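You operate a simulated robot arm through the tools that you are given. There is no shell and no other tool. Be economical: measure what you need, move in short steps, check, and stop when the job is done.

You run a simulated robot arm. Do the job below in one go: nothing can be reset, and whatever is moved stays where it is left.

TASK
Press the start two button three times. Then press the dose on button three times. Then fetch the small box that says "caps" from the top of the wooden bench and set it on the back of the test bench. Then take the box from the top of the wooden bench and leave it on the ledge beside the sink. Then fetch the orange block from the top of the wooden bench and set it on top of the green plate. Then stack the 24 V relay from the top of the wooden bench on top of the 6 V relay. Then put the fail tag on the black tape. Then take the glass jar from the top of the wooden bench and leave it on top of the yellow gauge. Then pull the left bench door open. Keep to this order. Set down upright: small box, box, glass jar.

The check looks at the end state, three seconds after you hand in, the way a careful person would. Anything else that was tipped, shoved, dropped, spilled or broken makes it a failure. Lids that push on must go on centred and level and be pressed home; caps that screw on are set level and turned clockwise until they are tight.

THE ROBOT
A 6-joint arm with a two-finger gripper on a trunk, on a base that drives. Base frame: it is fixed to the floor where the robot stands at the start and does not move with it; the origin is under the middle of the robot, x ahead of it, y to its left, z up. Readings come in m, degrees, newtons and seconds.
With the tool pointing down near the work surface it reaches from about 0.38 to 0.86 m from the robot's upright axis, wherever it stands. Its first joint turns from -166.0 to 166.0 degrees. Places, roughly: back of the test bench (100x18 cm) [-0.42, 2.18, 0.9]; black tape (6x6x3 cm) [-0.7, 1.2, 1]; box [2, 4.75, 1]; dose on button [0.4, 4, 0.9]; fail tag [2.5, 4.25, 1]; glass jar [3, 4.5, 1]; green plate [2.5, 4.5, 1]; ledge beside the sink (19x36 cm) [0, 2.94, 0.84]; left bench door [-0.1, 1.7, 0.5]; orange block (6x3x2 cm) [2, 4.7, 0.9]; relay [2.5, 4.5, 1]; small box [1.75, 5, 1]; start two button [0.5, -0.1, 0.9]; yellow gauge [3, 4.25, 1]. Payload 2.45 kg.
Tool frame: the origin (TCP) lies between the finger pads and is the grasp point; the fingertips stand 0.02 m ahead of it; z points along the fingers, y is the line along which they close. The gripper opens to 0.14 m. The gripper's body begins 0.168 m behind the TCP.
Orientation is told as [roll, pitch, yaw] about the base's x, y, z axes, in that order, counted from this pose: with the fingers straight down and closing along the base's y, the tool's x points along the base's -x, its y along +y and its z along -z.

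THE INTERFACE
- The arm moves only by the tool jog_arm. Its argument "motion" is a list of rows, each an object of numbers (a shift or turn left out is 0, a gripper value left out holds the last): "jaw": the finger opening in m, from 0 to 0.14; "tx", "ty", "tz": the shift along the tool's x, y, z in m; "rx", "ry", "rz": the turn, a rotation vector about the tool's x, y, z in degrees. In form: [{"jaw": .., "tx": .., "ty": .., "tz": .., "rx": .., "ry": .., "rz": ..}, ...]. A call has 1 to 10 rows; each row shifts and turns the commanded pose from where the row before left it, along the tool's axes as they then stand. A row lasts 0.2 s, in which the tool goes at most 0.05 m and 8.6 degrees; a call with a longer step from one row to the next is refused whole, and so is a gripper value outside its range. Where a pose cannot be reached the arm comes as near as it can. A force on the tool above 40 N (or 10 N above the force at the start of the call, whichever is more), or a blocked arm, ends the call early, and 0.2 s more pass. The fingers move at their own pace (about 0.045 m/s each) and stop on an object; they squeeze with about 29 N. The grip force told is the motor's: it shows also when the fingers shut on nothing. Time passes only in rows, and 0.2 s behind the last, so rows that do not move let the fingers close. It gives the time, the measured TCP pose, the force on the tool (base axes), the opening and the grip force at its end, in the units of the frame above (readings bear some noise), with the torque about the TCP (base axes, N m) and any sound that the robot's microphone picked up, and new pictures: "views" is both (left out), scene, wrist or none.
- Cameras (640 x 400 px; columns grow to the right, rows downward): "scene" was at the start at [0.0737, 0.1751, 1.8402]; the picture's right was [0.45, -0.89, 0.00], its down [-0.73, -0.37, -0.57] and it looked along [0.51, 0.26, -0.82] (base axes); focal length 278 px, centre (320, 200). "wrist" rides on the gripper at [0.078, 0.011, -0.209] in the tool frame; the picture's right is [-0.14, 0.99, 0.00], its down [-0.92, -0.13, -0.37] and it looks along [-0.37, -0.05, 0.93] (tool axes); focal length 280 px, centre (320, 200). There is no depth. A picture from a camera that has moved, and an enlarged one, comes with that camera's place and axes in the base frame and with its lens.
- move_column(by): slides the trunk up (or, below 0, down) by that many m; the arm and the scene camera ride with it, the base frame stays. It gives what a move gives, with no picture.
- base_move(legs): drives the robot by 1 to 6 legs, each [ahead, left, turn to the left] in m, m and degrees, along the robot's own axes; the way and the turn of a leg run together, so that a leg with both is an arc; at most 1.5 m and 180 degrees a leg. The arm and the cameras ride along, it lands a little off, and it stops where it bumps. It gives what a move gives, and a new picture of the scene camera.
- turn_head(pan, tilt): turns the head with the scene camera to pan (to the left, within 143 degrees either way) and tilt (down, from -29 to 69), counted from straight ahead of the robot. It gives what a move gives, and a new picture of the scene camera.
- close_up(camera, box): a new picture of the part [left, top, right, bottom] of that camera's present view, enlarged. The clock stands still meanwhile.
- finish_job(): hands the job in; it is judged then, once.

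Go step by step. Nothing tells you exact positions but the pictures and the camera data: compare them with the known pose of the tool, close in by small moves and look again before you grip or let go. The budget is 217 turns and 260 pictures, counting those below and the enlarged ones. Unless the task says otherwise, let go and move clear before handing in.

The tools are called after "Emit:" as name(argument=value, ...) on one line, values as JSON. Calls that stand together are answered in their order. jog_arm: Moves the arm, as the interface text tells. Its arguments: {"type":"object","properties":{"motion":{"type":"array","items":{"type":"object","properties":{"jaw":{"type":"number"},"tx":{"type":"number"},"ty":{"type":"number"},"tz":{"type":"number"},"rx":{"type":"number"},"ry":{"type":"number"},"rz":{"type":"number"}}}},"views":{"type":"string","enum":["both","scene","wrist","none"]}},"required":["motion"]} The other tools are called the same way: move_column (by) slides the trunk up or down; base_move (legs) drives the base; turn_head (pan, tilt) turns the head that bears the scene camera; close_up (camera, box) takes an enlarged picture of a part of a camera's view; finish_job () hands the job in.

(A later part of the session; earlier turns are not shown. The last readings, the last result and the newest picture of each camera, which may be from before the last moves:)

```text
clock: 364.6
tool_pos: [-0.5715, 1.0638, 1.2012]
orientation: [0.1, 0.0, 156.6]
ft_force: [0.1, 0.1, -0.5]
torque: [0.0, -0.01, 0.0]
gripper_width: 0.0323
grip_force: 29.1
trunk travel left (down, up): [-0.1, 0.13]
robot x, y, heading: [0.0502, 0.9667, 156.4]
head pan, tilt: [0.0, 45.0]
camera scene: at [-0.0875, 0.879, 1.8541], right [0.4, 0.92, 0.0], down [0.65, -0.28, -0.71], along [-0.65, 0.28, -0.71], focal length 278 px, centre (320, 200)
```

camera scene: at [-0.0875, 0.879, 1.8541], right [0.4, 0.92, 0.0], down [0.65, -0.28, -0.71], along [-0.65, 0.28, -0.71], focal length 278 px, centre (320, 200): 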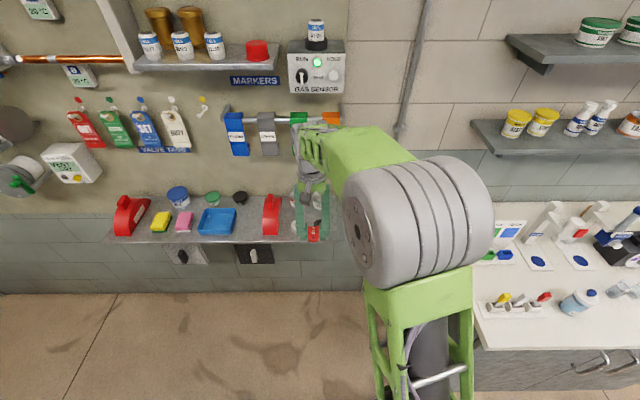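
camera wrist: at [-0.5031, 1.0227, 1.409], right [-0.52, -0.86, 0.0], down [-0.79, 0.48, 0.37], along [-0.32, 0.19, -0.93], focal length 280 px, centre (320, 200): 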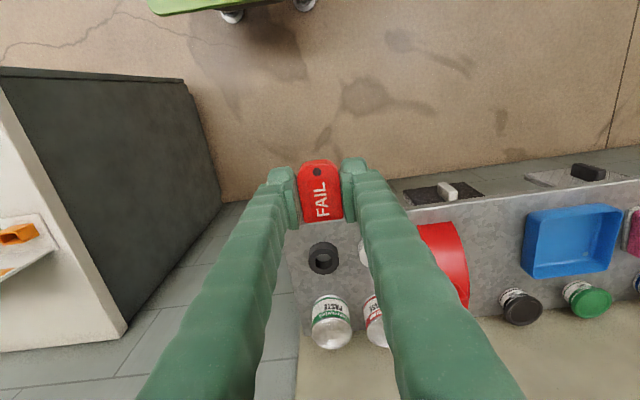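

The tape is centred near (-0.739, 1.158). I lower first in front of the shelf (staying below the gas sensor), then move in.

Emit:
jog_arm(motion=[{"tz": 0.045}, {"tz": 0.045}, {"tz": 0.045}, {"tx": -0.04, "ty": -0.005}, {"tx": -0.04, "ty": -0.005}, {"tx": -0.04, "ty": -0.005}, {"tx": -0.03, "ty": -0.003}], views="both")

```text
clock: 366.2
tool_pos: [-0.7044, 1.14, 1.0666]
orientation: [0.1, 0.0, 156.7]
ft_force: [-0.6, -0.2, -0.9]
torque: [-0.01, -0.03, 0.0]
gripper_width: 0.0324
grip_force: 28.9
trunk travel left (down, up): [-0.1, 0.13]
robot x, y, heading: [0.0511, 0.9689, 156.6]
head pan, tilt: [0.0, 45.0]
camera scene: at [-0.0882, 0.8792, 1.854], right [0.4, 0.92, 0.0], down [0.65, -0.28, -0.71], along [-0.65, 0.28, -0.71], focal length 278 px, centre (320, 200)
camera wrist: at [-0.635, 1.0996, 1.274], right [-0.52, -0.86, 0.0], down [-0.79, 0.48, 0.37], along [-0.32, 0.19, -0.93], focal length 280 px, centre (320, 200)
```

scene: 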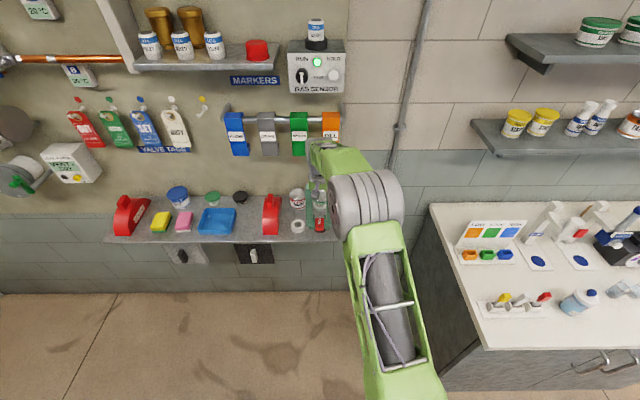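
wrist: 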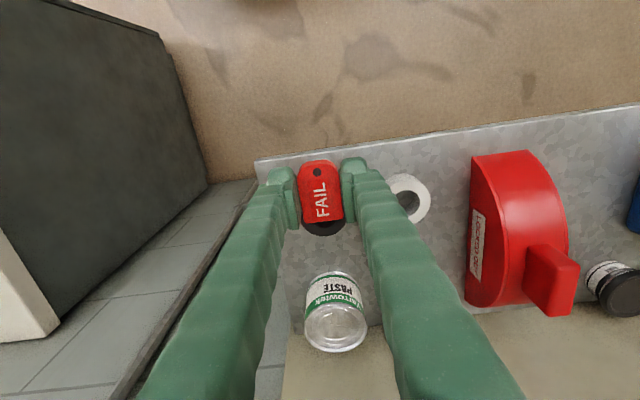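

Emit:
jog_arm(motion=[{"tx": -0.04, "ty": -0.002}, {"tz": 0.025}, {}], views="wrist")

Emit:
close_up(camera="scene", box=[270, 170, 366, 230])

```text
clock: 367.0
tool_pos: [-0.7376, 1.157, 1.0414]
orientation: [0.1, -0.1, 156.7]
ft_force: [0.1, -0.6, -0.7]
torque: [-0.02, 0.06, -0.01]
gripper_width: 0.0324
grip_force: 28.6
trunk travel left (down, up): [-0.1, 0.13]
robot x, y, heading: [0.0493, 0.9713, 156.7]
head pan, tilt: [0.0, 45.0]
camera wrist: at [-0.6689, 1.1165, 1.2491], right [-0.52, -0.86, 0.0], down [-0.79, 0.48, 0.37], along [-0.32, 0.19, -0.93], focal length 280 px, centre (320, 200)
```

wrist: 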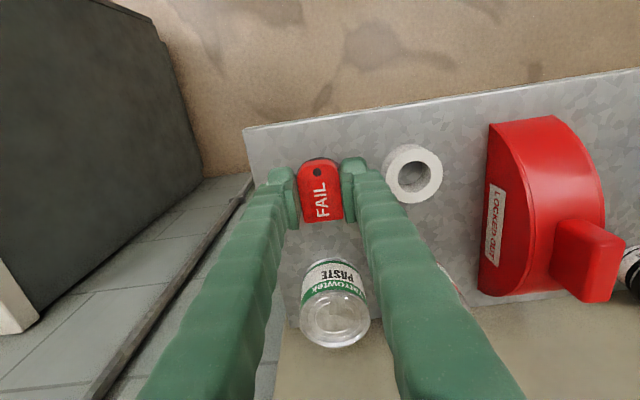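

```text
6.67 times, centred on (318, 200) of scene
camera zoom: at [-0.0873, 0.8789, 1.8541], right [0.4, 0.92, 0.0], down [0.65, -0.28, -0.71], along [-0.65, 0.28, -0.71], focal length 1850 px, centre (333, 200)
```

zoom: 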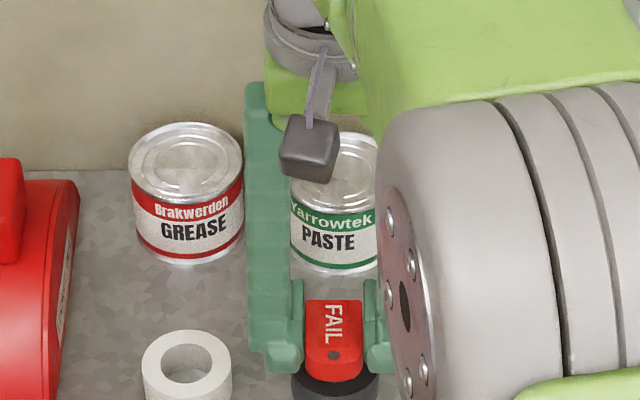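

Nearly concentric; a 5 mm nudge inward, then down to contact.

Emit:
jog_arm(motion=[{"tx": -0.005, "tz": 0.005}, {"tz": 0.006}], views="none")

Emit:
jog_arm(motion=[{"tz": 0.004}], views="none")

Emit:
jog_arm(motion=[{"tz": 0.004}], views="none")

Emit:
close_up(camera="scene", box=[290, 190, 354, 230])

```text
clock: 367.6
tool_pos: [-0.7431, 1.1593, 1.0303]
orientation: [0.1, 0.0, 156.6]
ft_force: [-0.5, -0.4, -0.4]
torque: [-0.03, 0.0, 0.0]
gripper_width: 0.0324
grip_force: 28.8
trunk travel left (down, up): [-0.1, 0.13]
robot x, y, heading: [0.05, 0.9655, 156.4]
head pan, tilt: [0.0, 45.0]
```

```text
clock: 368.0
tool_pos: [-0.7427, 1.16, 1.0272]
orientation: [0.1, -0.1, 156.6]
ft_force: [-0.9, -0.2, 0.1]
torque: [0.03, -0.01, 0.04]
gripper_width: 0.0324
grip_force: 28.4
trunk travel left (down, up): [-0.1, 0.13]
robot x, y, heading: [0.0537, 0.9705, 156.6]
head pan, tilt: [0.0, 45.0]
```

```text
clock: 368.4
tool_pos: [-0.7433, 1.1574, 1.0235]
orientation: [0.0, -0.1, 156.6]
ft_force: [0.3, 0.9, 0.2]
torque: [0.03, -0.02, 0.02]
gripper_width: 0.0323
grip_force: 29.1
trunk travel left (down, up): [-0.1, 0.13]
robot x, y, heading: [0.0534, 0.9702, 156.4]
head pan, tilt: [0.0, 45.0]
```

```text
10.00 times, centred on (322, 210) of scene
camera zoom: at [-0.0876, 0.879, 1.854], right [0.4, 0.92, 0.0], down [0.65, -0.28, -0.71], along [-0.65, 0.28, -0.71], focal length 2776 px, centre (300, 100)
```

zoom: 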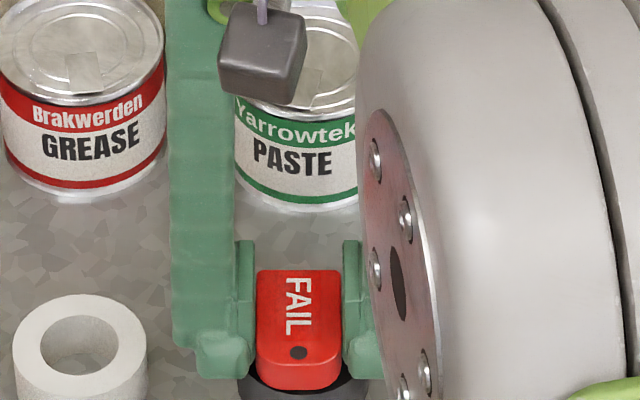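

Projection shows tag and tape aligned. I continue lowering to contact.

Emit:
jog_arm(motion=[{"tz": 0.004}], views="none")

Emit:
jog_arm(motion=[{"tz": 0.003}], views="none")

Emit:
jog_arm(motion=[{"tz": 0.003}], views="none")

Emit:
jog_arm(motion=[{"tz": 0.003}], views="wrist")

Emit:
close_up(camera="scene", box=[290, 190, 354, 230])

```text
clock: 368.8
tool_pos: [-0.7438, 1.1599, 1.0198]
orientation: [0.0, -0.1, 156.7]
ft_force: [-0.2, 0.2, 0.4]
torque: [-0.03, -0.01, 0.0]
gripper_width: 0.032
grip_force: 28.8
trunk travel left (down, up): [-0.1, 0.13]
robot x, y, heading: [0.0513, 0.9697, 156.6]
head pan, tilt: [0.0, 45.0]
```

```text
clock: 369.2
tool_pos: [-0.7437, 1.1588, 1.0152]
orientation: [0.1, -0.1, 156.7]
ft_force: [0.3, 0.1, -0.3]
torque: [-0.01, 0.03, 0.0]
gripper_width: 0.0323
grip_force: 29.5
trunk travel left (down, up): [-0.1, 0.13]
robot x, y, heading: [0.0512, 0.9712, 156.9]
head pan, tilt: [0.0, 45.0]
```

```text
clock: 369.6
tool_pos: [-0.7436, 1.1595, 1.0144]
orientation: [0.1, -0.3, 156.7]
ft_force: [1.8, -0.7, 12.5]
torque: [-0.02, -0.04, -0.04]
gripper_width: 0.0324
grip_force: 29.2
trunk travel left (down, up): [-0.1, 0.13]
robot x, y, heading: [0.0525, 0.966, 156.8]
head pan, tilt: [0.0, 45.0]
```

```text
clock: 370.0
tool_pos: [-0.7434, 1.1593, 1.0138]
orientation: [0.1, -0.4, 156.7]
ft_force: [0.0, -1.3, 25.8]
torque: [0.01, -0.05, 0.0]
gripper_width: 0.0325
grip_force: 28.9
trunk travel left (down, up): [-0.1, 0.13]
robot x, y, heading: [0.0525, 0.9722, 156.7]
head pan, tilt: [0.0, 45.0]
camera wrist: at [-0.6732, 1.1184, 1.2212], right [-0.52, -0.86, 0.0], down [-0.79, 0.48, 0.38], along [-0.32, 0.19, -0.93], focal length 280 px, centre (320, 200)
```

wrist: 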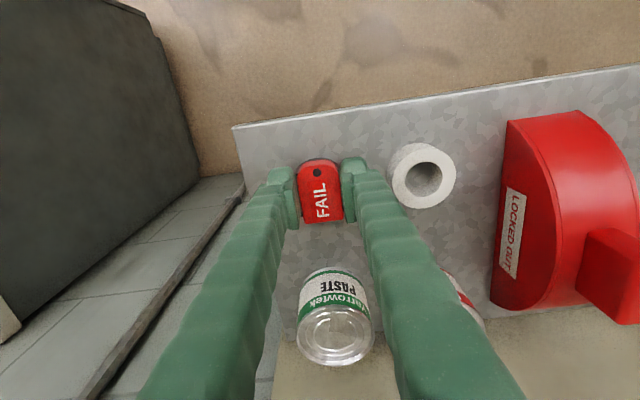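

```text
10.00 times, centred on (322, 210) of scene
camera zoom: at [-0.0847, 0.8781, 1.8545], right [0.4, 0.92, 0.0], down [0.65, -0.28, -0.71], along [-0.65, 0.28, -0.71], focal length 2776 px, centre (300, 100)
```

zoom: 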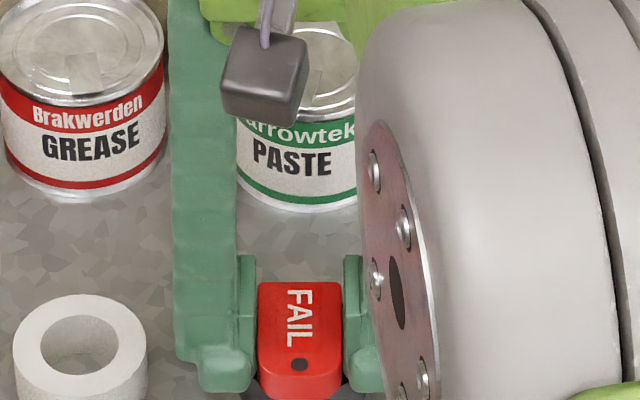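

Contact on the tape; the dark rim shows beyond the tag. I release and rise straight up.

Emit:
jog_arm(motion=[{"tz": -0.001}, {"jaw": 0.06}, {}, {"tz": -0.015}, {"tz": -0.03}], views="wrist")

Emit:
close_up(camera="scene", box=[290, 190, 354, 230])

```text
clock: 371.2
tool_pos: [-0.7431, 1.1601, 1.0556]
orientation: [0.1, -0.1, 156.7]
ft_force: [-0.1, 0.6, -0.8]
torque: [-0.01, 0.02, 0.0]
gripper_width: 0.06
grip_force: 0.0
trunk travel left (down, up): [-0.1, 0.13]
robot x, y, heading: [0.0492, 0.9694, 156.8]
head pan, tilt: [0.0, 45.0]
camera wrist: at [-0.6732, 1.1185, 1.2644], right [-0.52, -0.86, 0.0], down [-0.79, 0.48, 0.37], along [-0.32, 0.19, -0.93], focal length 280 px, centre (320, 200)
```

wrist: 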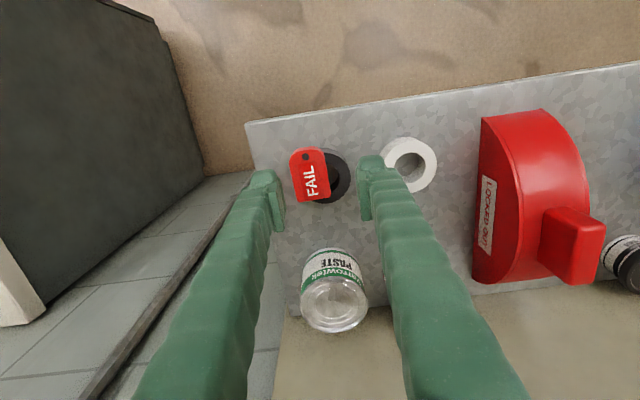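

```text
10.00 times, centred on (322, 210) of scene
camera zoom: at [-0.0866, 0.8787, 1.8541], right [0.4, 0.92, 0.0], down [0.65, -0.28, -0.71], along [-0.65, 0.28, -0.71], focal length 2776 px, centre (300, 100)
```

zoom: 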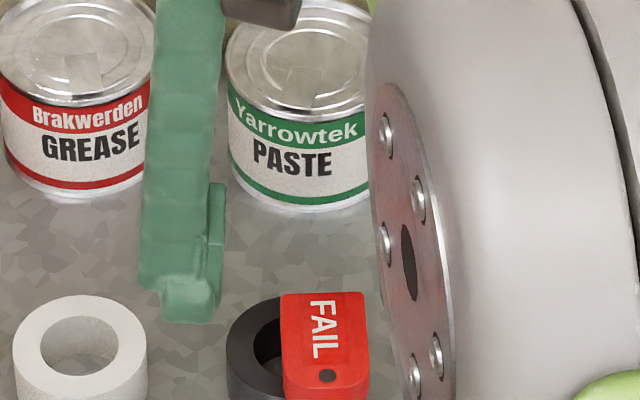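

The tag sits about 1.4 cm off-centre on the tape (fingertips dragged it). I regrip it slightly higher and recentre.

Emit:
jog_arm(motion=[{"tx": 0.0023, "ty": -0.0086}, {"tz": 0.02}, {"tz": 0.0185}, {"jaw": 0.01}, {}, {}, {}, {"tz": -0.01}], views="wrist")

Emit:
close_up(camera="scene", box=[290, 190, 354, 230])

```text
clock: 373.0
tool_pos: [-0.7391, 1.1663, 1.0273]
orientation: [0.0, -0.1, 156.8]
ft_force: [-0.5, -0.1, -0.6]
torque: [0.02, 0.0, 0.0]
gripper_width: 0.0323
grip_force: 28.4
trunk travel left (down, up): [-0.1, 0.13]
robot x, y, heading: [0.052, 0.9703, 156.7]
head pan, tilt: [0.0, 45.0]
camera wrist: at [-0.6694, 1.1254, 1.2356], right [-0.52, -0.86, 0.0], down [-0.79, 0.48, 0.37], along [-0.32, 0.19, -0.93], focal length 280 px, centre (320, 200)
```

wrist: 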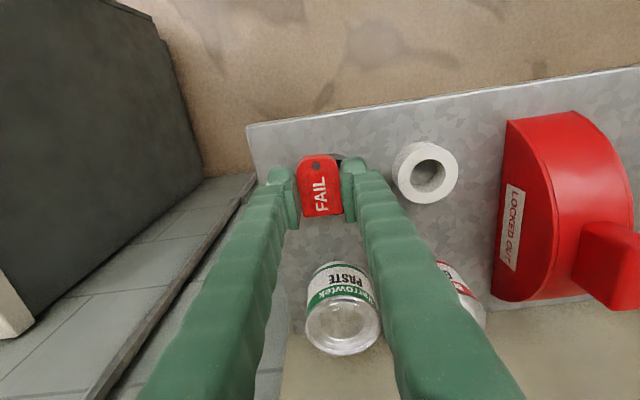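

```text
10.00 times, centred on (322, 210) of scene
camera zoom: at [-0.0873, 0.8789, 1.8541], right [0.4, 0.92, 0.0], down [0.65, -0.28, -0.71], along [-0.65, 0.28, -0.71], focal length 2776 px, centre (300, 100)
```

zoom: 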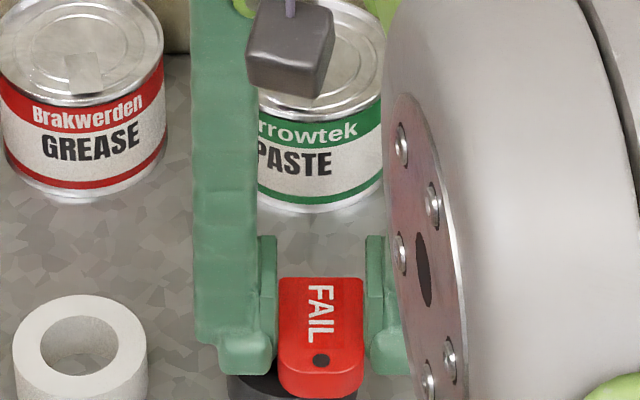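

Emit:
jog_arm(motion=[{"ty": 0.0125, "tx": -0.006}, {}, {"tz": 0.007}], views="none")

Emit:
jog_arm(motion=[{"tz": 0.002}], views="wrist")

Emit:
close_up(camera="scene", box=[290, 190, 354, 230])

```text
clock: 373.8
tool_pos: [-0.7503, 1.1562, 1.0204]
orientation: [0.1, 0.0, 156.8]
ft_force: [-0.4, 0.4, 0.0]
torque: [0.03, 0.0, -0.01]
gripper_width: 0.0324
grip_force: 28.7
trunk travel left (down, up): [-0.1, 0.13]
robot x, y, heading: [0.0501, 0.9735, 156.7]
head pan, tilt: [0.0, 45.0]
```

```text
clock: 374.2
tool_pos: [-0.7494, 1.1575, 1.0181]
orientation: [0.0, -0.2, 156.7]
ft_force: [0.7, 0.9, 0.6]
torque: [-0.03, -0.01, 0.02]
gripper_width: 0.0324
grip_force: 29.3
trunk travel left (down, up): [-0.1, 0.13]
robot x, y, heading: [0.0503, 0.9715, 156.9]
head pan, tilt: [0.0, 45.0]
camera wrist: at [-0.6802, 1.1161, 1.2261], right [-0.52, -0.86, 0.0], down [-0.79, 0.48, 0.37], along [-0.32, 0.19, -0.93], focal length 280 px, centre (320, 200)
```

wrist: 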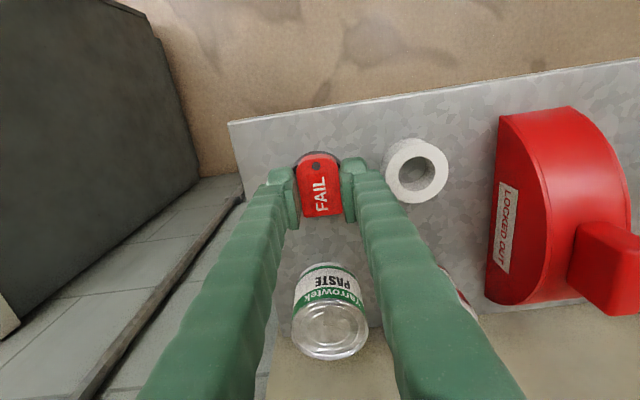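

```text
10.00 times, centred on (322, 210) of scene
camera zoom: at [-0.0875, 0.879, 1.854], right [0.4, 0.92, 0.0], down [0.65, -0.28, -0.71], along [-0.65, 0.28, -0.71], focal length 2776 px, centre (300, 100)
```

zoom: 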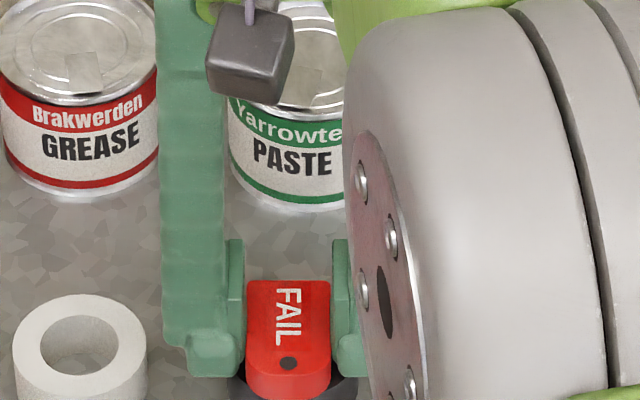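

Centred now. One more millimetre down, then open just a little and rise.

Emit:
jog_arm(motion=[{"tz": 0.0012}, {"jaw": 0.042}, {}, {"tz": -0.006}, {"jaw": 0.06, "tz": -0.02}, {"tz": -0.03}], views="wrist")

Emit:
close_up(camera="scene", box=[290, 190, 354, 230])

```text
clock: 375.6
tool_pos: [-0.7468, 1.1582, 1.0713]
orientation: [0.1, -0.2, 156.7]
ft_force: [0.1, -0.4, 1.0]
torque: [0.01, 0.03, -0.01]
gripper_width: 0.0602
grip_force: 0.1
trunk travel left (down, up): [-0.1, 0.13]
robot x, y, heading: [0.0546, 0.9667, 156.6]
head pan, tilt: [0.0, 45.0]
camera wrist: at [-0.6777, 1.1163, 1.2799], right [-0.52, -0.86, 0.0], down [-0.79, 0.48, 0.37], along [-0.32, 0.19, -0.93], focal length 280 px, centre (320, 200)
```

wrist: 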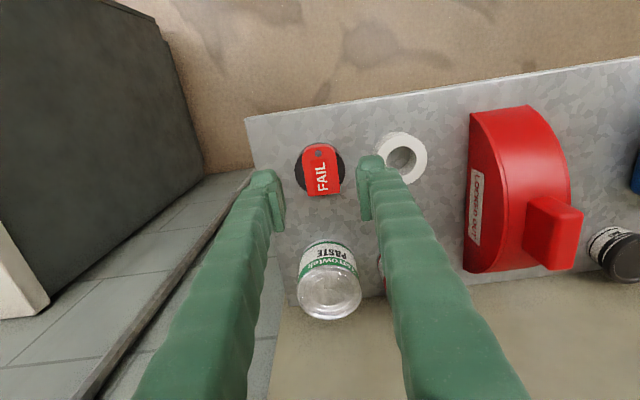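

```text
10.00 times, centred on (322, 210) of scene
camera zoom: at [-0.0869, 0.8788, 1.8541], right [0.4, 0.92, 0.0], down [0.65, -0.28, -0.71], along [-0.65, 0.28, -0.71], focal length 2776 px, centre (300, 100)
```

zoom: 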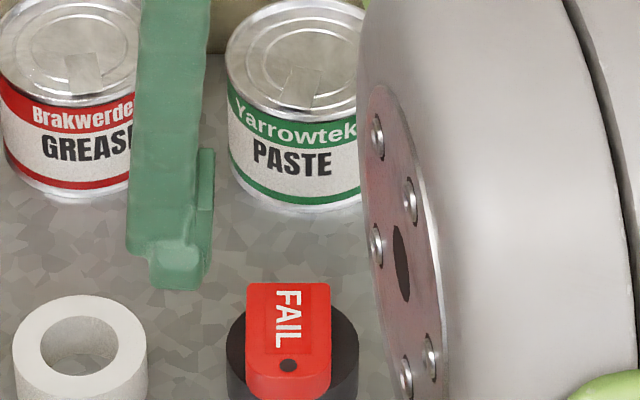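

The tag is centred on the tape. Next the glass jar at the right end of the wooden bench. I back out, raise the arm and drive there.

Emit:
base_move(legs=[[-0.35, 0, 0]])

Emit:
jog_arm(motion=[{"tx": 0.04}, {"tx": 0.04}, {"tx": 0.04}, {"tz": -0.045}, {"tz": -0.045}, {"tz": -0.045}], views="none")

Emit:
base_move(legs=[[0, -1.45, 0], [0, -1.45, 0], [0, 0, -90], [0, -1.0, 0], [0.3, 0, 0]])

```text
clock: 377.8
tool_pos: [-0.4302, 1.0187, 1.071]
orientation: [0.0, -0.2, 157.0]
ft_force: [0.0, 0.2, 0.5]
torque: [0.03, 0.07, 0.03]
gripper_width: 0.0597
grip_force: 0.0
trunk travel left (down, up): [-0.1, 0.13]
robot x, y, heading: [0.3734, 0.8349, 156.6]
head pan, tilt: [0.0, 45.0]
camera scene: at [0.2306, 0.7422, 1.8541], right [0.39, 0.92, 0.0], down [0.65, -0.28, -0.71], along [-0.65, 0.28, -0.71], focal length 278 px, centre (320, 200)
```

scene: 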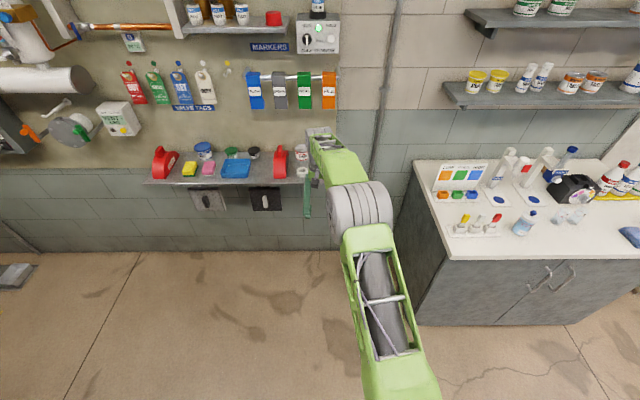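

```text
clock: 379.2
tool_pos: [-0.3185, 0.9733, 1.2072]
orientation: [0.1, -0.1, 156.9]
ft_force: [0.4, -0.5, -0.1]
torque: [0.0, 0.05, -0.03]
gripper_width: 0.0601
grip_force: 0.1
trunk travel left (down, up): [-0.1, 0.13]
robot x, y, heading: [0.3687, 0.8309, 157.2]
head pan, tilt: [0.0, 45.0]
```

```text
clock: 418.6
tool_pos: [2.7603, 3.9686, 1.2062]
orientation: [0.0, 0.0, 63.5]
ft_force: [1.0, 0.6, 0.7]
torque: [-0.06, 0.06, 0.01]
gripper_width: 0.0599
grip_force: 0.1
trunk travel left (down, up): [-0.1, 0.13]
robot x, y, heading: [2.573, 3.2851, 63.4]
head pan, tilt: [0.0, 45.0]
camera scene: at [2.4944, 3.4355, 1.8539], right [0.89, -0.45, 0.0], down [-0.32, -0.63, -0.71], along [0.32, 0.63, -0.71], focal length 278 px, centre (320, 200)
```

scene: 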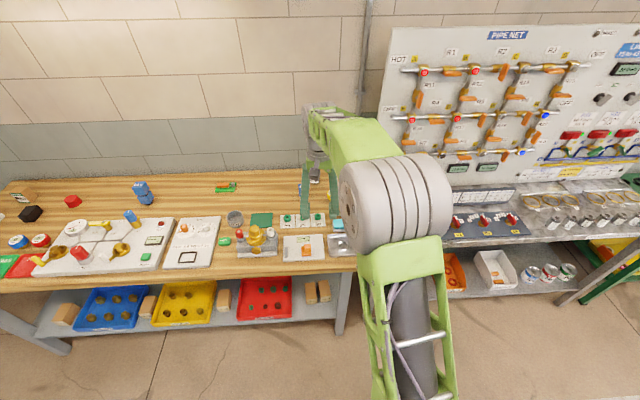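

I correct heading and close in on the bench.

Emit:
base_move(legs=[[0, 0, 3.8], [0.27, 0.02, 0]])

Emit:
jog_arm(motion=[{"jaw": 0.09}, {"ry": -7}, {"ry": -7}, {"ry": -6}], views="wrist")

```text
clock: 420.9
tool_pos: [2.8064, 4.2339, 1.2059]
orientation: [0.0, -0.1, 66.9]
ft_force: [-0.2, 0.1, -1.1]
torque: [-0.02, 0.01, -0.01]
gripper_width: 0.0599
grip_force: 0.1
trunk travel left (down, up): [-0.1, 0.13]
robot x, y, heading: [2.6646, 3.5453, 66.9]
head pan, tilt: [0.0, 45.0]
camera scene: at [2.5735, 3.6876, 1.8539], right [0.92, -0.39, 0.0], down [-0.28, -0.65, -0.71], along [0.28, 0.65, -0.71], focal length 278 px, centre (320, 200)
```

scene: 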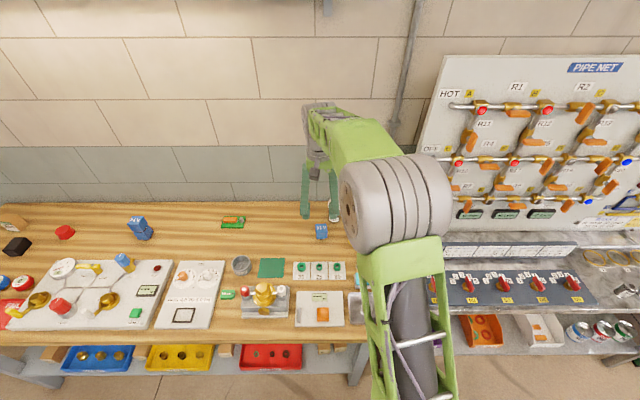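

```text
clock: 421.9
tool_pos: [2.8057, 4.2336, 1.2068]
orientation: [0.1, -20.2, 66.9]
ft_force: [0.2, -0.2, -0.2]
torque: [0.0, -0.03, 0.02]
gripper_width: 0.0901
grip_force: 0.1
trunk travel left (down, up): [-0.1, 0.13]
robot x, y, heading: [2.666, 3.5441, 67.0]
head pan, tilt: [0.0, 45.0]
camera wrist: at [2.7405, 4.1035, 1.3752], right [-0.86, 0.51, 0.05], down [0.41, 0.63, 0.66], along [0.31, 0.59, -0.75], focal length 280 px, centre (320, 200)
```

wrist: 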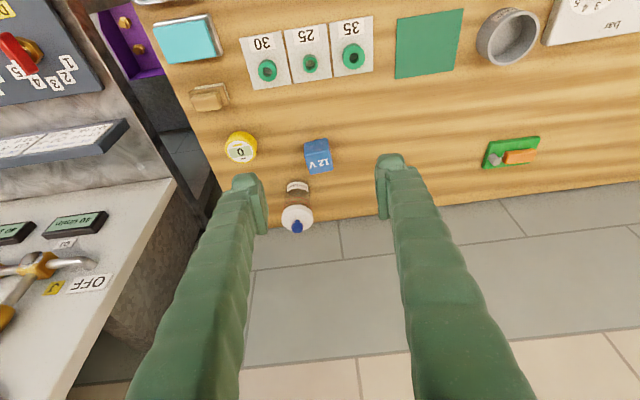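

The jar is at about (2.966, 4.435), the gauge at about (2.976, 4.273). I advance a little and move over the jar.

Emit:
base_move(legs=[[0.065, 0, 0]])

Emit:
jog_arm(motion=[{"tx": -0.0405, "tz": 0.0147, "ty": -0.0173}, {"tx": -0.0405, "tz": 0.0147, "ty": -0.0173}, {"tx": -0.0405, "tz": 0.0147, "ty": -0.0173}, {"tx": -0.0405, "tz": 0.0147, "ty": -0.0173}, {"tx": 0.0137, "tz": 0.0376}], views="both")

```text
clock: 422.9
tool_pos: [2.8332, 4.2934, 1.2061]
orientation: [0.1, -20.1, 66.8]
ft_force: [-0.1, 0.9, -1.4]
torque: [-0.03, 0.02, 0.01]
gripper_width: 0.09
grip_force: 0.1
trunk travel left (down, up): [-0.1, 0.13]
robot x, y, heading: [2.6889, 3.6056, 66.8]
head pan, tilt: [0.0, 45.0]
camera scene: at [2.5991, 3.7467, 1.8539], right [0.92, -0.39, 0.0], down [-0.28, -0.65, -0.71], along [0.28, 0.65, -0.71], focal length 278 px, centre (320, 200)
```

scene: 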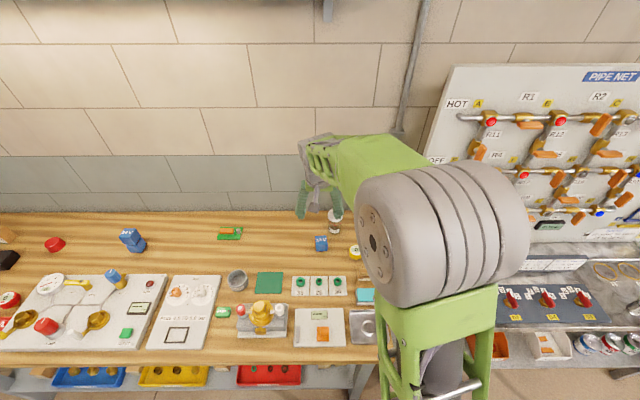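

```text
clock: 424.1
tool_pos: [2.9663, 4.4251, 1.1654]
orientation: [0.0, -20.1, 66.8]
ft_force: [0.0, 1.0, 0.1]
torque: [-0.01, 0.03, 0.0]
gripper_width: 0.09
grip_force: 0.1
trunk travel left (down, up): [-0.1, 0.13]
robot x, y, heading: [2.6902, 3.605, 66.9]
head pan, tilt: [0.0, 45.0]
camera scene: at [2.5983, 3.7454, 1.854], right [0.92, -0.39, 0.0], down [-0.28, -0.65, -0.71], along [0.28, 0.65, -0.71], focal length 278 px, centre (320, 200)
camera wrist: at [2.9003, 4.2956, 1.3348], right [-0.86, 0.51, 0.05], down [0.41, 0.63, 0.66], along [0.31, 0.59, -0.75], focal length 280 px, centre (320, 200)
```

scene: 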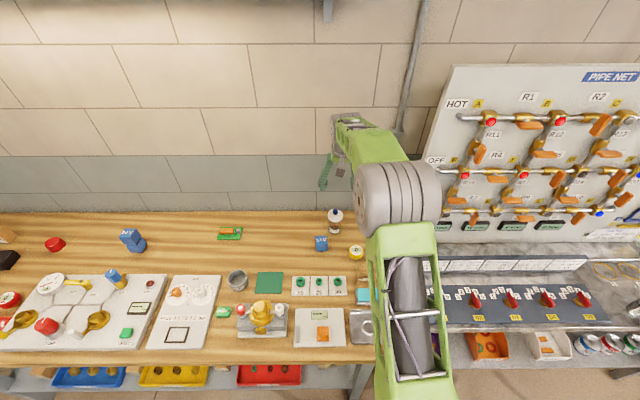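
wrist: 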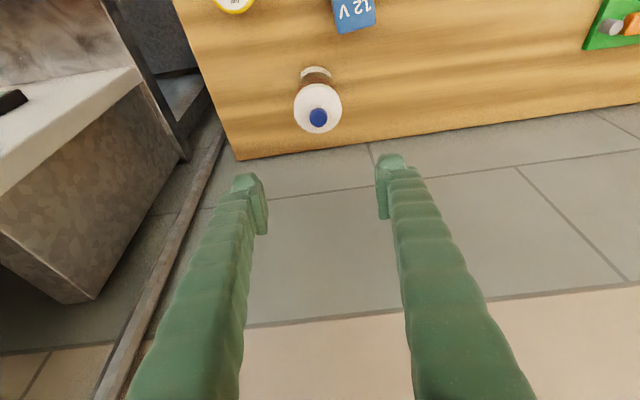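

Emit:
close_up(camera="scene", box=[300, 195, 380, 265])

```text
5.71 times, centred on (340, 230) of scene
camera zoom: at [2.5983, 3.7454, 1.854], right [0.92, -0.39, 0.0], down [-0.28, -0.65, -0.71], along [0.28, 0.65, -0.71], focal length 1586 px, centre (206, 29)
```

zoom: 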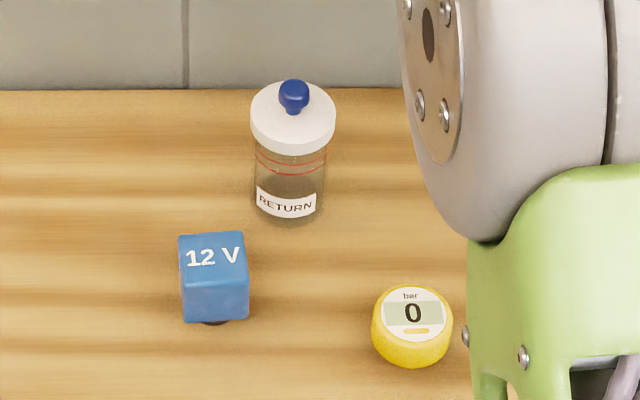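

Jar centre (2.967, 4.442), body 5.7 cm wide, lid 6.8 cm. I descend to lid height and check straddling.

Emit:
jog_arm(motion=[{"jaw": 0.095, "tx": 0.0092, "tz": 0.0366, "ty": 0.0015}, {"tx": 0.0092, "tz": 0.0366, "ty": 0.0015}, {"tx": 0.0092, "tz": 0.0366, "ty": 0.0015}, {"tx": 0.0092, "tz": 0.0366, "ty": 0.0015}], views="wrist")

```text
clock: 425.1
tool_pos: [2.9625, 4.4419, 1.0158]
orientation: [-0.1, -20.1, 66.8]
ft_force: [0.3, 0.0, -0.3]
torque: [-0.04, 0.03, 0.0]
gripper_width: 0.0953
grip_force: 0.1
trunk travel left (down, up): [-0.1, 0.13]
robot x, y, heading: [2.692, 3.6032, 66.8]
head pan, tilt: [0.0, 45.0]
camera wrist: at [2.8979, 4.3128, 1.1844], right [-0.86, 0.51, 0.05], down [0.41, 0.63, 0.66], along [0.31, 0.59, -0.75], focal length 280 px, centre (320, 200)
```

wrist: 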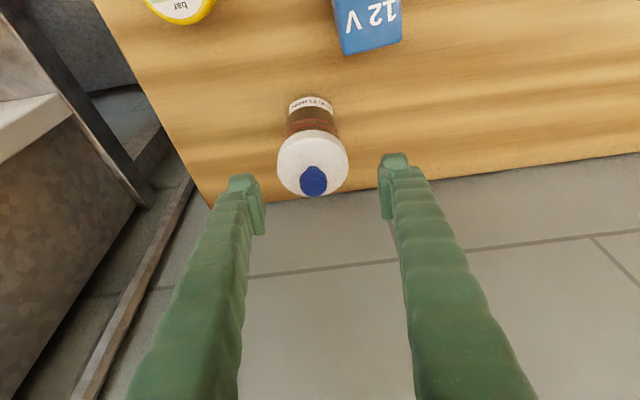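

Slight correction, then down around the body and close.

Emit:
jog_arm(motion=[{"ty": -0.004, "tx": 0.0116, "tz": 0.0288}, {"tx": 0.0116, "tz": 0.0288}, {"tx": 0.0116, "tz": 0.0288}], views="wrist")

```text
clock: 425.9
tool_pos: [2.9682, 4.4366, 0.9241]
orientation: [0.0, -20.1, 66.7]
ft_force: [-0.9, -0.3, -0.7]
torque: [-0.01, 0.02, 0.01]
gripper_width: 0.095
grip_force: 0.1
trunk travel left (down, up): [-0.1, 0.13]
robot x, y, heading: [2.6889, 3.6073, 66.7]
head pan, tilt: [0.0, 45.0]
camera wrist: at [2.9022, 4.3074, 1.0918], right [-0.86, 0.51, 0.05], down [0.41, 0.63, 0.66], along [0.31, 0.59, -0.75], focal length 280 px, centre (320, 200)
```

wrist: 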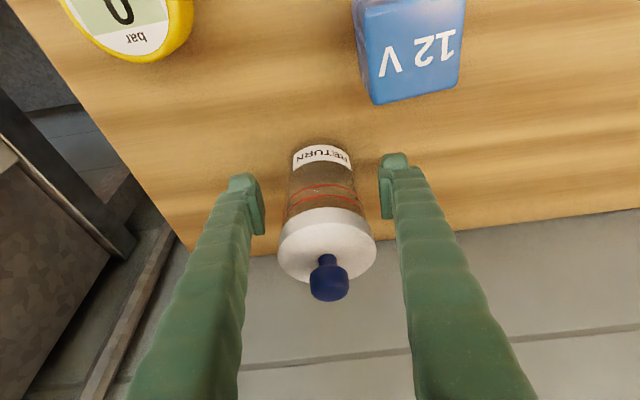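

Well straddled. I close and lift a little.

Emit:
jog_arm(motion=[{"jaw": 0.03}, {}, {}, {}, {"tx": -0.0055, "tz": -0.015}, {"tx": -0.0137, "tz": -0.0376}, {"tx": -0.0137, "tz": -0.0376}, {"tx": -0.0137, "tz": -0.0376}], views="wrist")

```text
clock: 427.7
tool_pos: [2.966, 4.4364, 1.0601]
orientation: [0.0, -20.1, 66.8]
ft_force: [-0.9, 0.0, -2.4]
torque: [0.02, -0.01, 0.02]
gripper_width: 0.0612
grip_force: 29.2
trunk travel left (down, up): [-0.1, 0.13]
robot x, y, heading: [2.6937, 3.6063, 67.0]
head pan, tilt: [0.0, 45.0]
camera wrist: at [2.901, 4.3071, 1.2287], right [-0.86, 0.51, 0.05], down [0.41, 0.63, 0.66], along [0.31, 0.59, -0.75], focal length 280 px, centre (320, 200)
```

wrist: 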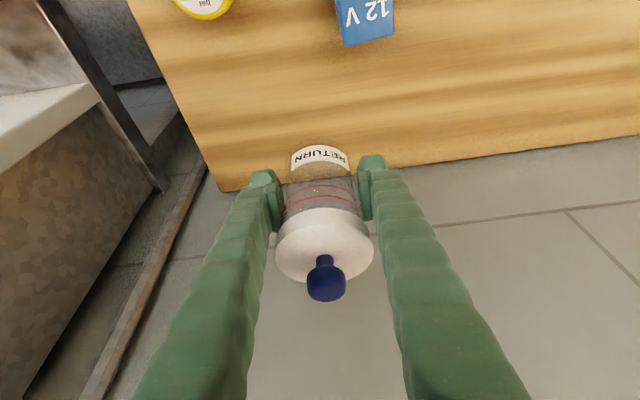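

Held upright. I raise it, back the base 10 cm, and move over the yellow gauge.

Emit:
jog_arm(motion=[{"tx": -0.0154, "tz": -0.0422}, {"tx": -0.0154, "tz": -0.0422}], views="none")

Emit:
base_move(legs=[[-0.1, 0, 0]])

Emit:
jog_arm(motion=[{"ty": -0.0395, "tx": 0.019, "tz": -0.007}, {"ty": -0.0395, "tx": 0.019, "tz": -0.007}, {"tx": 0.0137, "tz": 0.0376}, {"tx": 0.0068, "tz": 0.0188}], views="both")

```text
clock: 428.3
tool_pos: [2.9681, 4.4367, 1.1489]
orientation: [0.2, -20.1, 66.8]
ft_force: [0.0, 0.0, -2.8]
torque: [0.01, 0.02, 0.01]
gripper_width: 0.0616
grip_force: 28.7
trunk travel left (down, up): [-0.1, 0.13]
robot x, y, heading: [2.6922, 3.6031, 66.7]
head pan, tilt: [0.0, 45.0]
```

```text
clock: 429.5
tool_pos: [2.9282, 4.3451, 1.1506]
orientation: [0.0, -20.2, 66.8]
ft_force: [-1.4, -0.4, -1.9]
torque: [0.04, -0.02, -0.02]
gripper_width: 0.0614
grip_force: 29.5
trunk travel left (down, up): [-0.1, 0.13]
robot x, y, heading: [2.6522, 3.5116, 66.8]
head pan, tilt: [0.0, 45.0]
camera scene: at [2.5588, 3.653, 1.8542], right [0.92, -0.39, 0.0], down [-0.28, -0.65, -0.71], along [0.28, 0.65, -0.71], focal length 278 px, centre (320, 200)
```

scene: 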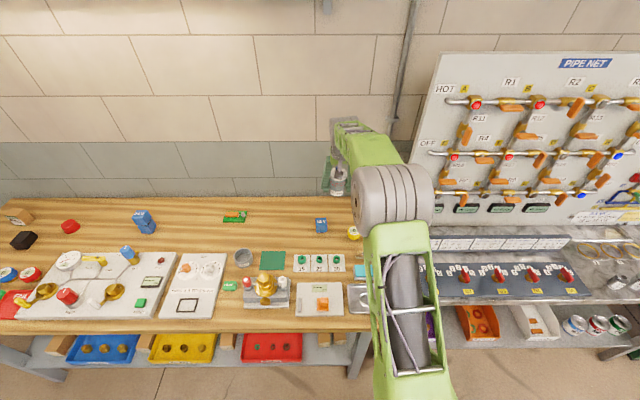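

```text
clock: 430.5
tool_pos: [2.9876, 4.2772, 1.0887]
orientation: [0.1, -20.1, 66.8]
ft_force: [0.2, 0.3, -2.6]
torque: [-0.01, 0.02, -0.04]
gripper_width: 0.0616
grip_force: 29.2
trunk travel left (down, up): [-0.1, 0.13]
robot x, y, heading: [2.6528, 3.5118, 66.6]
head pan, tilt: [0.0, 45.0]
camera scene: at [2.5599, 3.6551, 1.854], right [0.92, -0.39, 0.0], down [-0.28, -0.65, -0.71], along [0.28, 0.65, -0.71], focal length 278 px, centre (320, 200)
camera wrist: at [2.9216, 4.1476, 1.2578], right [-0.86, 0.51, 0.05], down [0.41, 0.63, 0.66], along [0.31, 0.59, -0.75], focal length 280 px, centre (320, 200)
```

scene: 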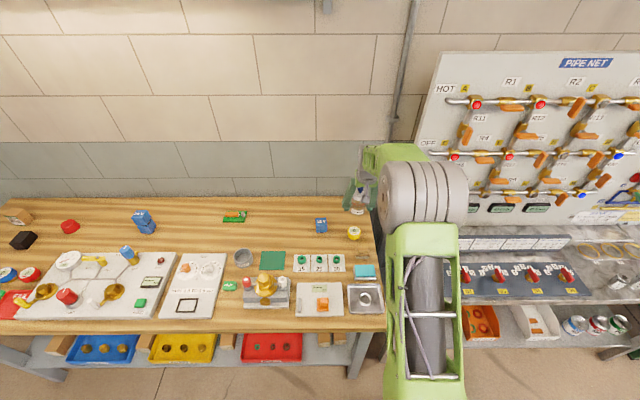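
wrist: 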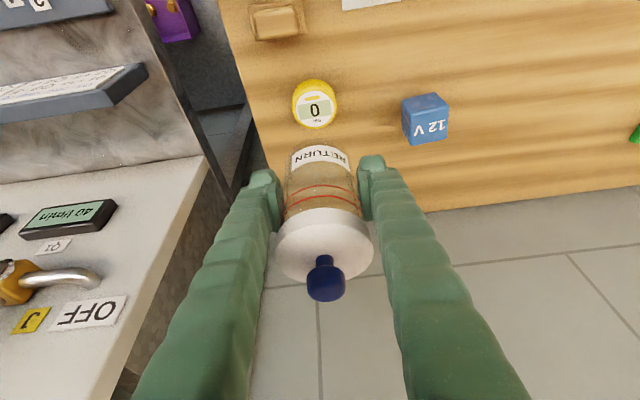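

The gauge centre is confirmed at (2.985, 4.273), directly below. I lower to just above it.

Emit:
jog_arm(motion=[{"tx": 0.012, "tz": 0.0289}, {"tx": 0.012, "tz": 0.0289}, {"tx": 0.0108, "tz": 0.0259}, {}], views="wrist")

Emit:
close_up(camera="scene", box=[310, 190, 406, 250])

```text
clock: 431.5
tool_pos: [2.9831, 4.2729, 0.9995]
orientation: [-0.1, -20.2, 66.8]
ft_force: [0.2, -0.2, -2.2]
torque: [0.0, 0.0, 0.06]
gripper_width: 0.0613
grip_force: 29.1
trunk travel left (down, up): [-0.1, 0.13]
robot x, y, heading: [2.6507, 3.5095, 66.8]
head pan, tilt: [0.0, 45.0]
camera wrist: at [2.9175, 4.1442, 1.1674], right [-0.86, 0.51, 0.05], down [0.41, 0.63, 0.66], along [0.31, 0.59, -0.75], focal length 280 px, centre (320, 200)
```

wrist: 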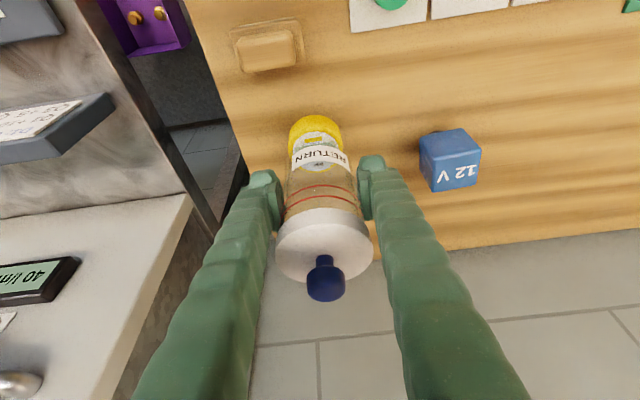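

```text
6.67 times, centred on (358, 220) of scene
camera zoom: at [2.5596, 3.6549, 1.8541], right [0.92, -0.39, 0.0], down [-0.28, -0.65, -0.71], along [0.28, 0.65, -0.71], focal length 1850 px, centre (67, 67)
```

zoom: 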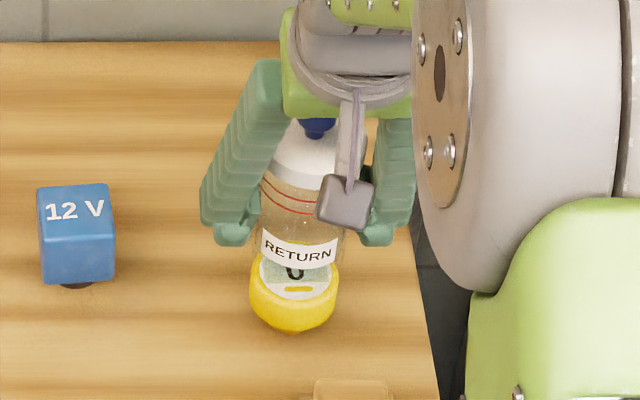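

Aligned within a few mm. I lower gently to contact.

Emit:
jog_arm(motion=[{"ty": 0.002, "tx": 0.0035, "tz": 0.0094}, {"tx": 0.0017, "tz": 0.0047}], views="none")

Emit:
jog_arm(motion=[{"tx": 0.0014, "tz": 0.0038}], views="none")

Emit:
jog_arm(motion=[{"tx": 0.001, "tz": 0.0028}], views="none")

Emit:
close_up(camera="scene", box=[310, 190, 406, 250])

```text
clock: 432.1
tool_pos: [2.9821, 4.2746, 0.9835]
orientation: [0.0, -20.1, 66.8]
ft_force: [0.6, 0.1, -0.8]
torque: [-0.02, 0.03, 0.02]
gripper_width: 0.0614
grip_force: 28.9
trunk travel left (down, up): [-0.1, 0.13]
robot x, y, heading: [2.6532, 3.5109, 67.1]
head pan, tilt: [0.0, 45.0]
```

```text
clock: 432.5
tool_pos: [2.9816, 4.2754, 0.9807]
orientation: [0.0, -20.2, 66.8]
ft_force: [0.6, -0.2, -2.4]
torque: [0.02, 0.01, -0.02]
gripper_width: 0.0614
grip_force: 28.6
trunk travel left (down, up): [-0.1, 0.13]
robot x, y, heading: [2.6505, 3.5128, 66.9]
head pan, tilt: [0.0, 45.0]
```

```text
clock: 432.9
tool_pos: [2.9819, 4.2763, 0.9766]
orientation: [0.1, -20.1, 66.8]
ft_force: [0.6, 0.8, -3.1]
torque: [-0.04, -0.01, 0.01]
gripper_width: 0.0612
grip_force: 29.2
trunk travel left (down, up): [-0.1, 0.13]
robot x, y, heading: [2.6494, 3.5111, 66.6]
head pan, tilt: [0.0, 45.0]
```

```text
6.67 times, centred on (358, 220) of scene
camera zoom: at [2.5597, 3.655, 1.854], right [0.92, -0.39, 0.0], down [-0.28, -0.65, -0.71], along [0.28, 0.65, -0.71], focal length 1850 px, centre (67, 67)
```

zoom: 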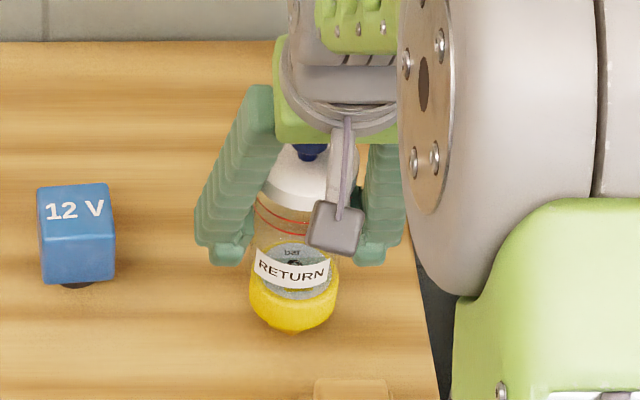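

Emit:
jog_arm(motion=[{"tx": 0.001, "tz": 0.0028}], views="none")

Emit:
jog_arm(motion=[{"tx": 0.001, "tz": 0.0028}], views="none")

Emit:
jog_arm(motion=[{"tx": 0.001, "tz": 0.0028}], views="none")

```text
clock: 433.3
tool_pos: [2.9814, 4.2752, 0.9738]
orientation: [0.0, -20.1, 66.8]
ft_force: [-0.7, 0.3, -1.9]
torque: [0.02, 0.0, -0.01]
gripper_width: 0.0613
grip_force: 29.2
trunk travel left (down, up): [-0.1, 0.13]
robot x, y, heading: [2.6521, 3.512, 66.7]
head pan, tilt: [0.0, 45.0]
```

```text
clock: 433.7
tool_pos: [2.9819, 4.2752, 0.9715]
orientation: [0.0, -20.1, 66.8]
ft_force: [-0.1, -0.3, -1.8]
torque: [-0.01, -0.02, 0.01]
gripper_width: 0.0612
grip_force: 28.9
trunk travel left (down, up): [-0.1, 0.13]
robot x, y, heading: [2.6549, 3.5146, 66.5]
head pan, tilt: [0.0, 45.0]
```

```text
clock: 434.1
tool_pos: [2.9814, 4.2754, 0.969]
orientation: [0.0, -20.3, 66.8]
ft_force: [-1.6, -2.3, 6.8]
torque: [-0.19, -0.08, -0.05]
gripper_width: 0.0613
grip_force: 29.0
trunk travel left (down, up): [-0.1, 0.13]
robot x, y, heading: [2.6506, 3.5114, 66.8]
head pan, tilt: [0.0, 45.0]
```

Contact. I check centring once before releasing.

Emit:
close_up(camera="scene", box=[322, 205, 386, 245])

Emit:
close_up(camera="wrist", box=[240, 90, 400, 190])

```text
10.00 times, centred on (354, 225) of scene
camera zoom: at [2.5591, 3.6538, 1.8542], right [0.92, -0.39, 0.0], down [-0.28, -0.65, -0.71], along [0.28, 0.65, -0.71], focal length 2776 px, centre (-20, -50)
```

zoom: 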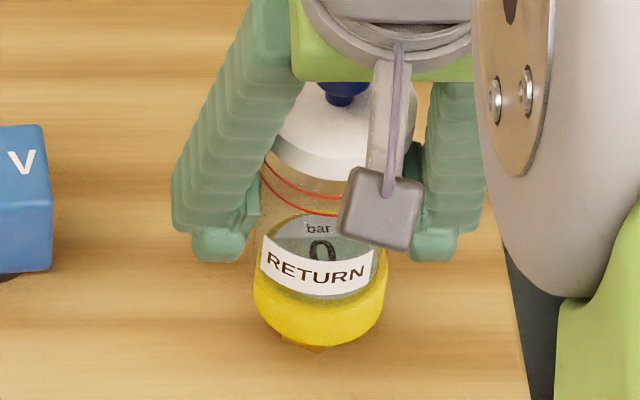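

```text
4.00 times, centred on (320, 140) of wrist
camera zoom: at [2.9162, 4.146, 1.1378], right [-0.86, 0.51, 0.05], down [0.41, 0.63, 0.66], along [0.31, 0.59, -0.75], focal length 1122 px, centre (320, 440)
```

zoom: 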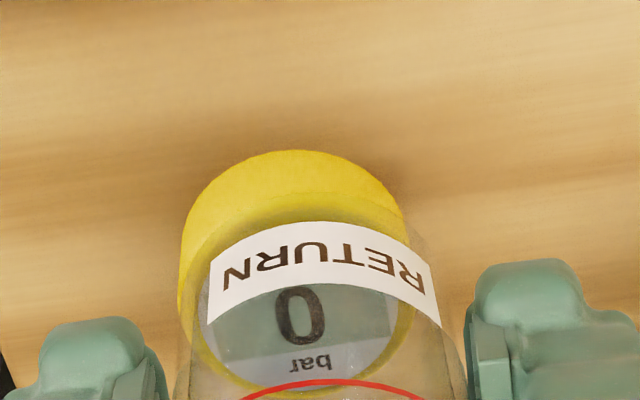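

Concentric within a few mm. I open and rise clear.

Emit:
jog_arm(motion=[{"jaw": 0.075}, {}, {"jaw": 0.098}, {}, {}, {"tx": -0.01, "tz": -0.028}, {"tx": -0.0137, "tz": -0.0376}, {"tx": -0.0137, "tz": -0.0376}, {"tx": -0.0137, "tz": -0.0376}, {"tx": -0.0137, "tz": -0.0376}], views="wrist")

Emit:
close_up(camera="scene", box=[310, 190, 406, 250])

```text
clock: 436.3
tool_pos: [2.9834, 4.274, 1.1572]
orientation: [0.0, -20.1, 66.8]
ft_force: [0.6, 0.0, 0.1]
torque: [-0.01, -0.02, 0.01]
gripper_width: 0.0981
grip_force: 0.1
trunk travel left (down, up): [-0.1, 0.13]
robot x, y, heading: [2.653, 3.5124, 66.7]
head pan, tilt: [0.0, 45.0]
camera wrist: at [2.917, 4.1438, 1.3269], right [-0.86, 0.51, 0.05], down [0.41, 0.63, 0.66], along [0.31, 0.59, -0.75], focal length 280 px, centre (320, 200)
```

wrist: 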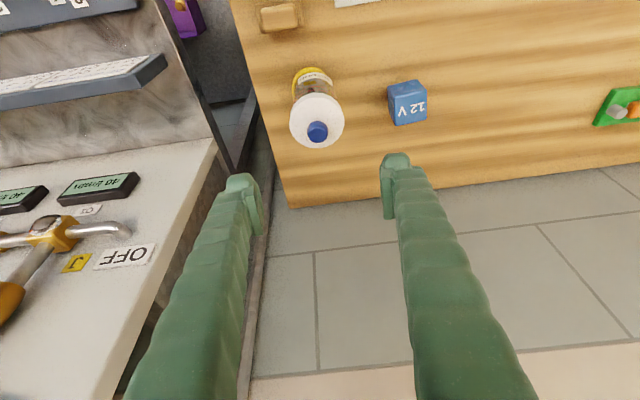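

```text
6.67 times, centred on (358, 220) of scene
camera zoom: at [2.5593, 3.6542, 1.8541], right [0.92, -0.39, 0.0], down [-0.28, -0.65, -0.71], along [0.28, 0.65, -0.71], focal length 1850 px, centre (67, 67)
```

zoom: 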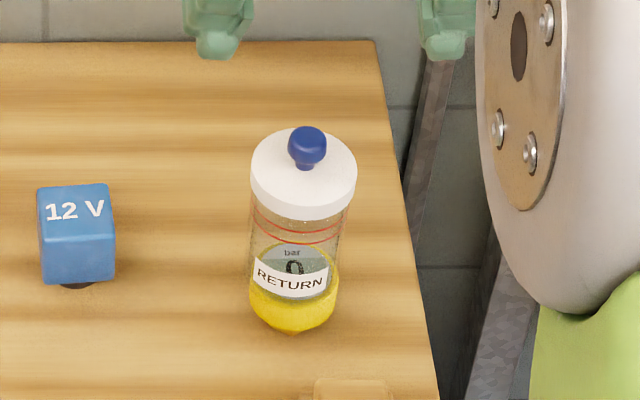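

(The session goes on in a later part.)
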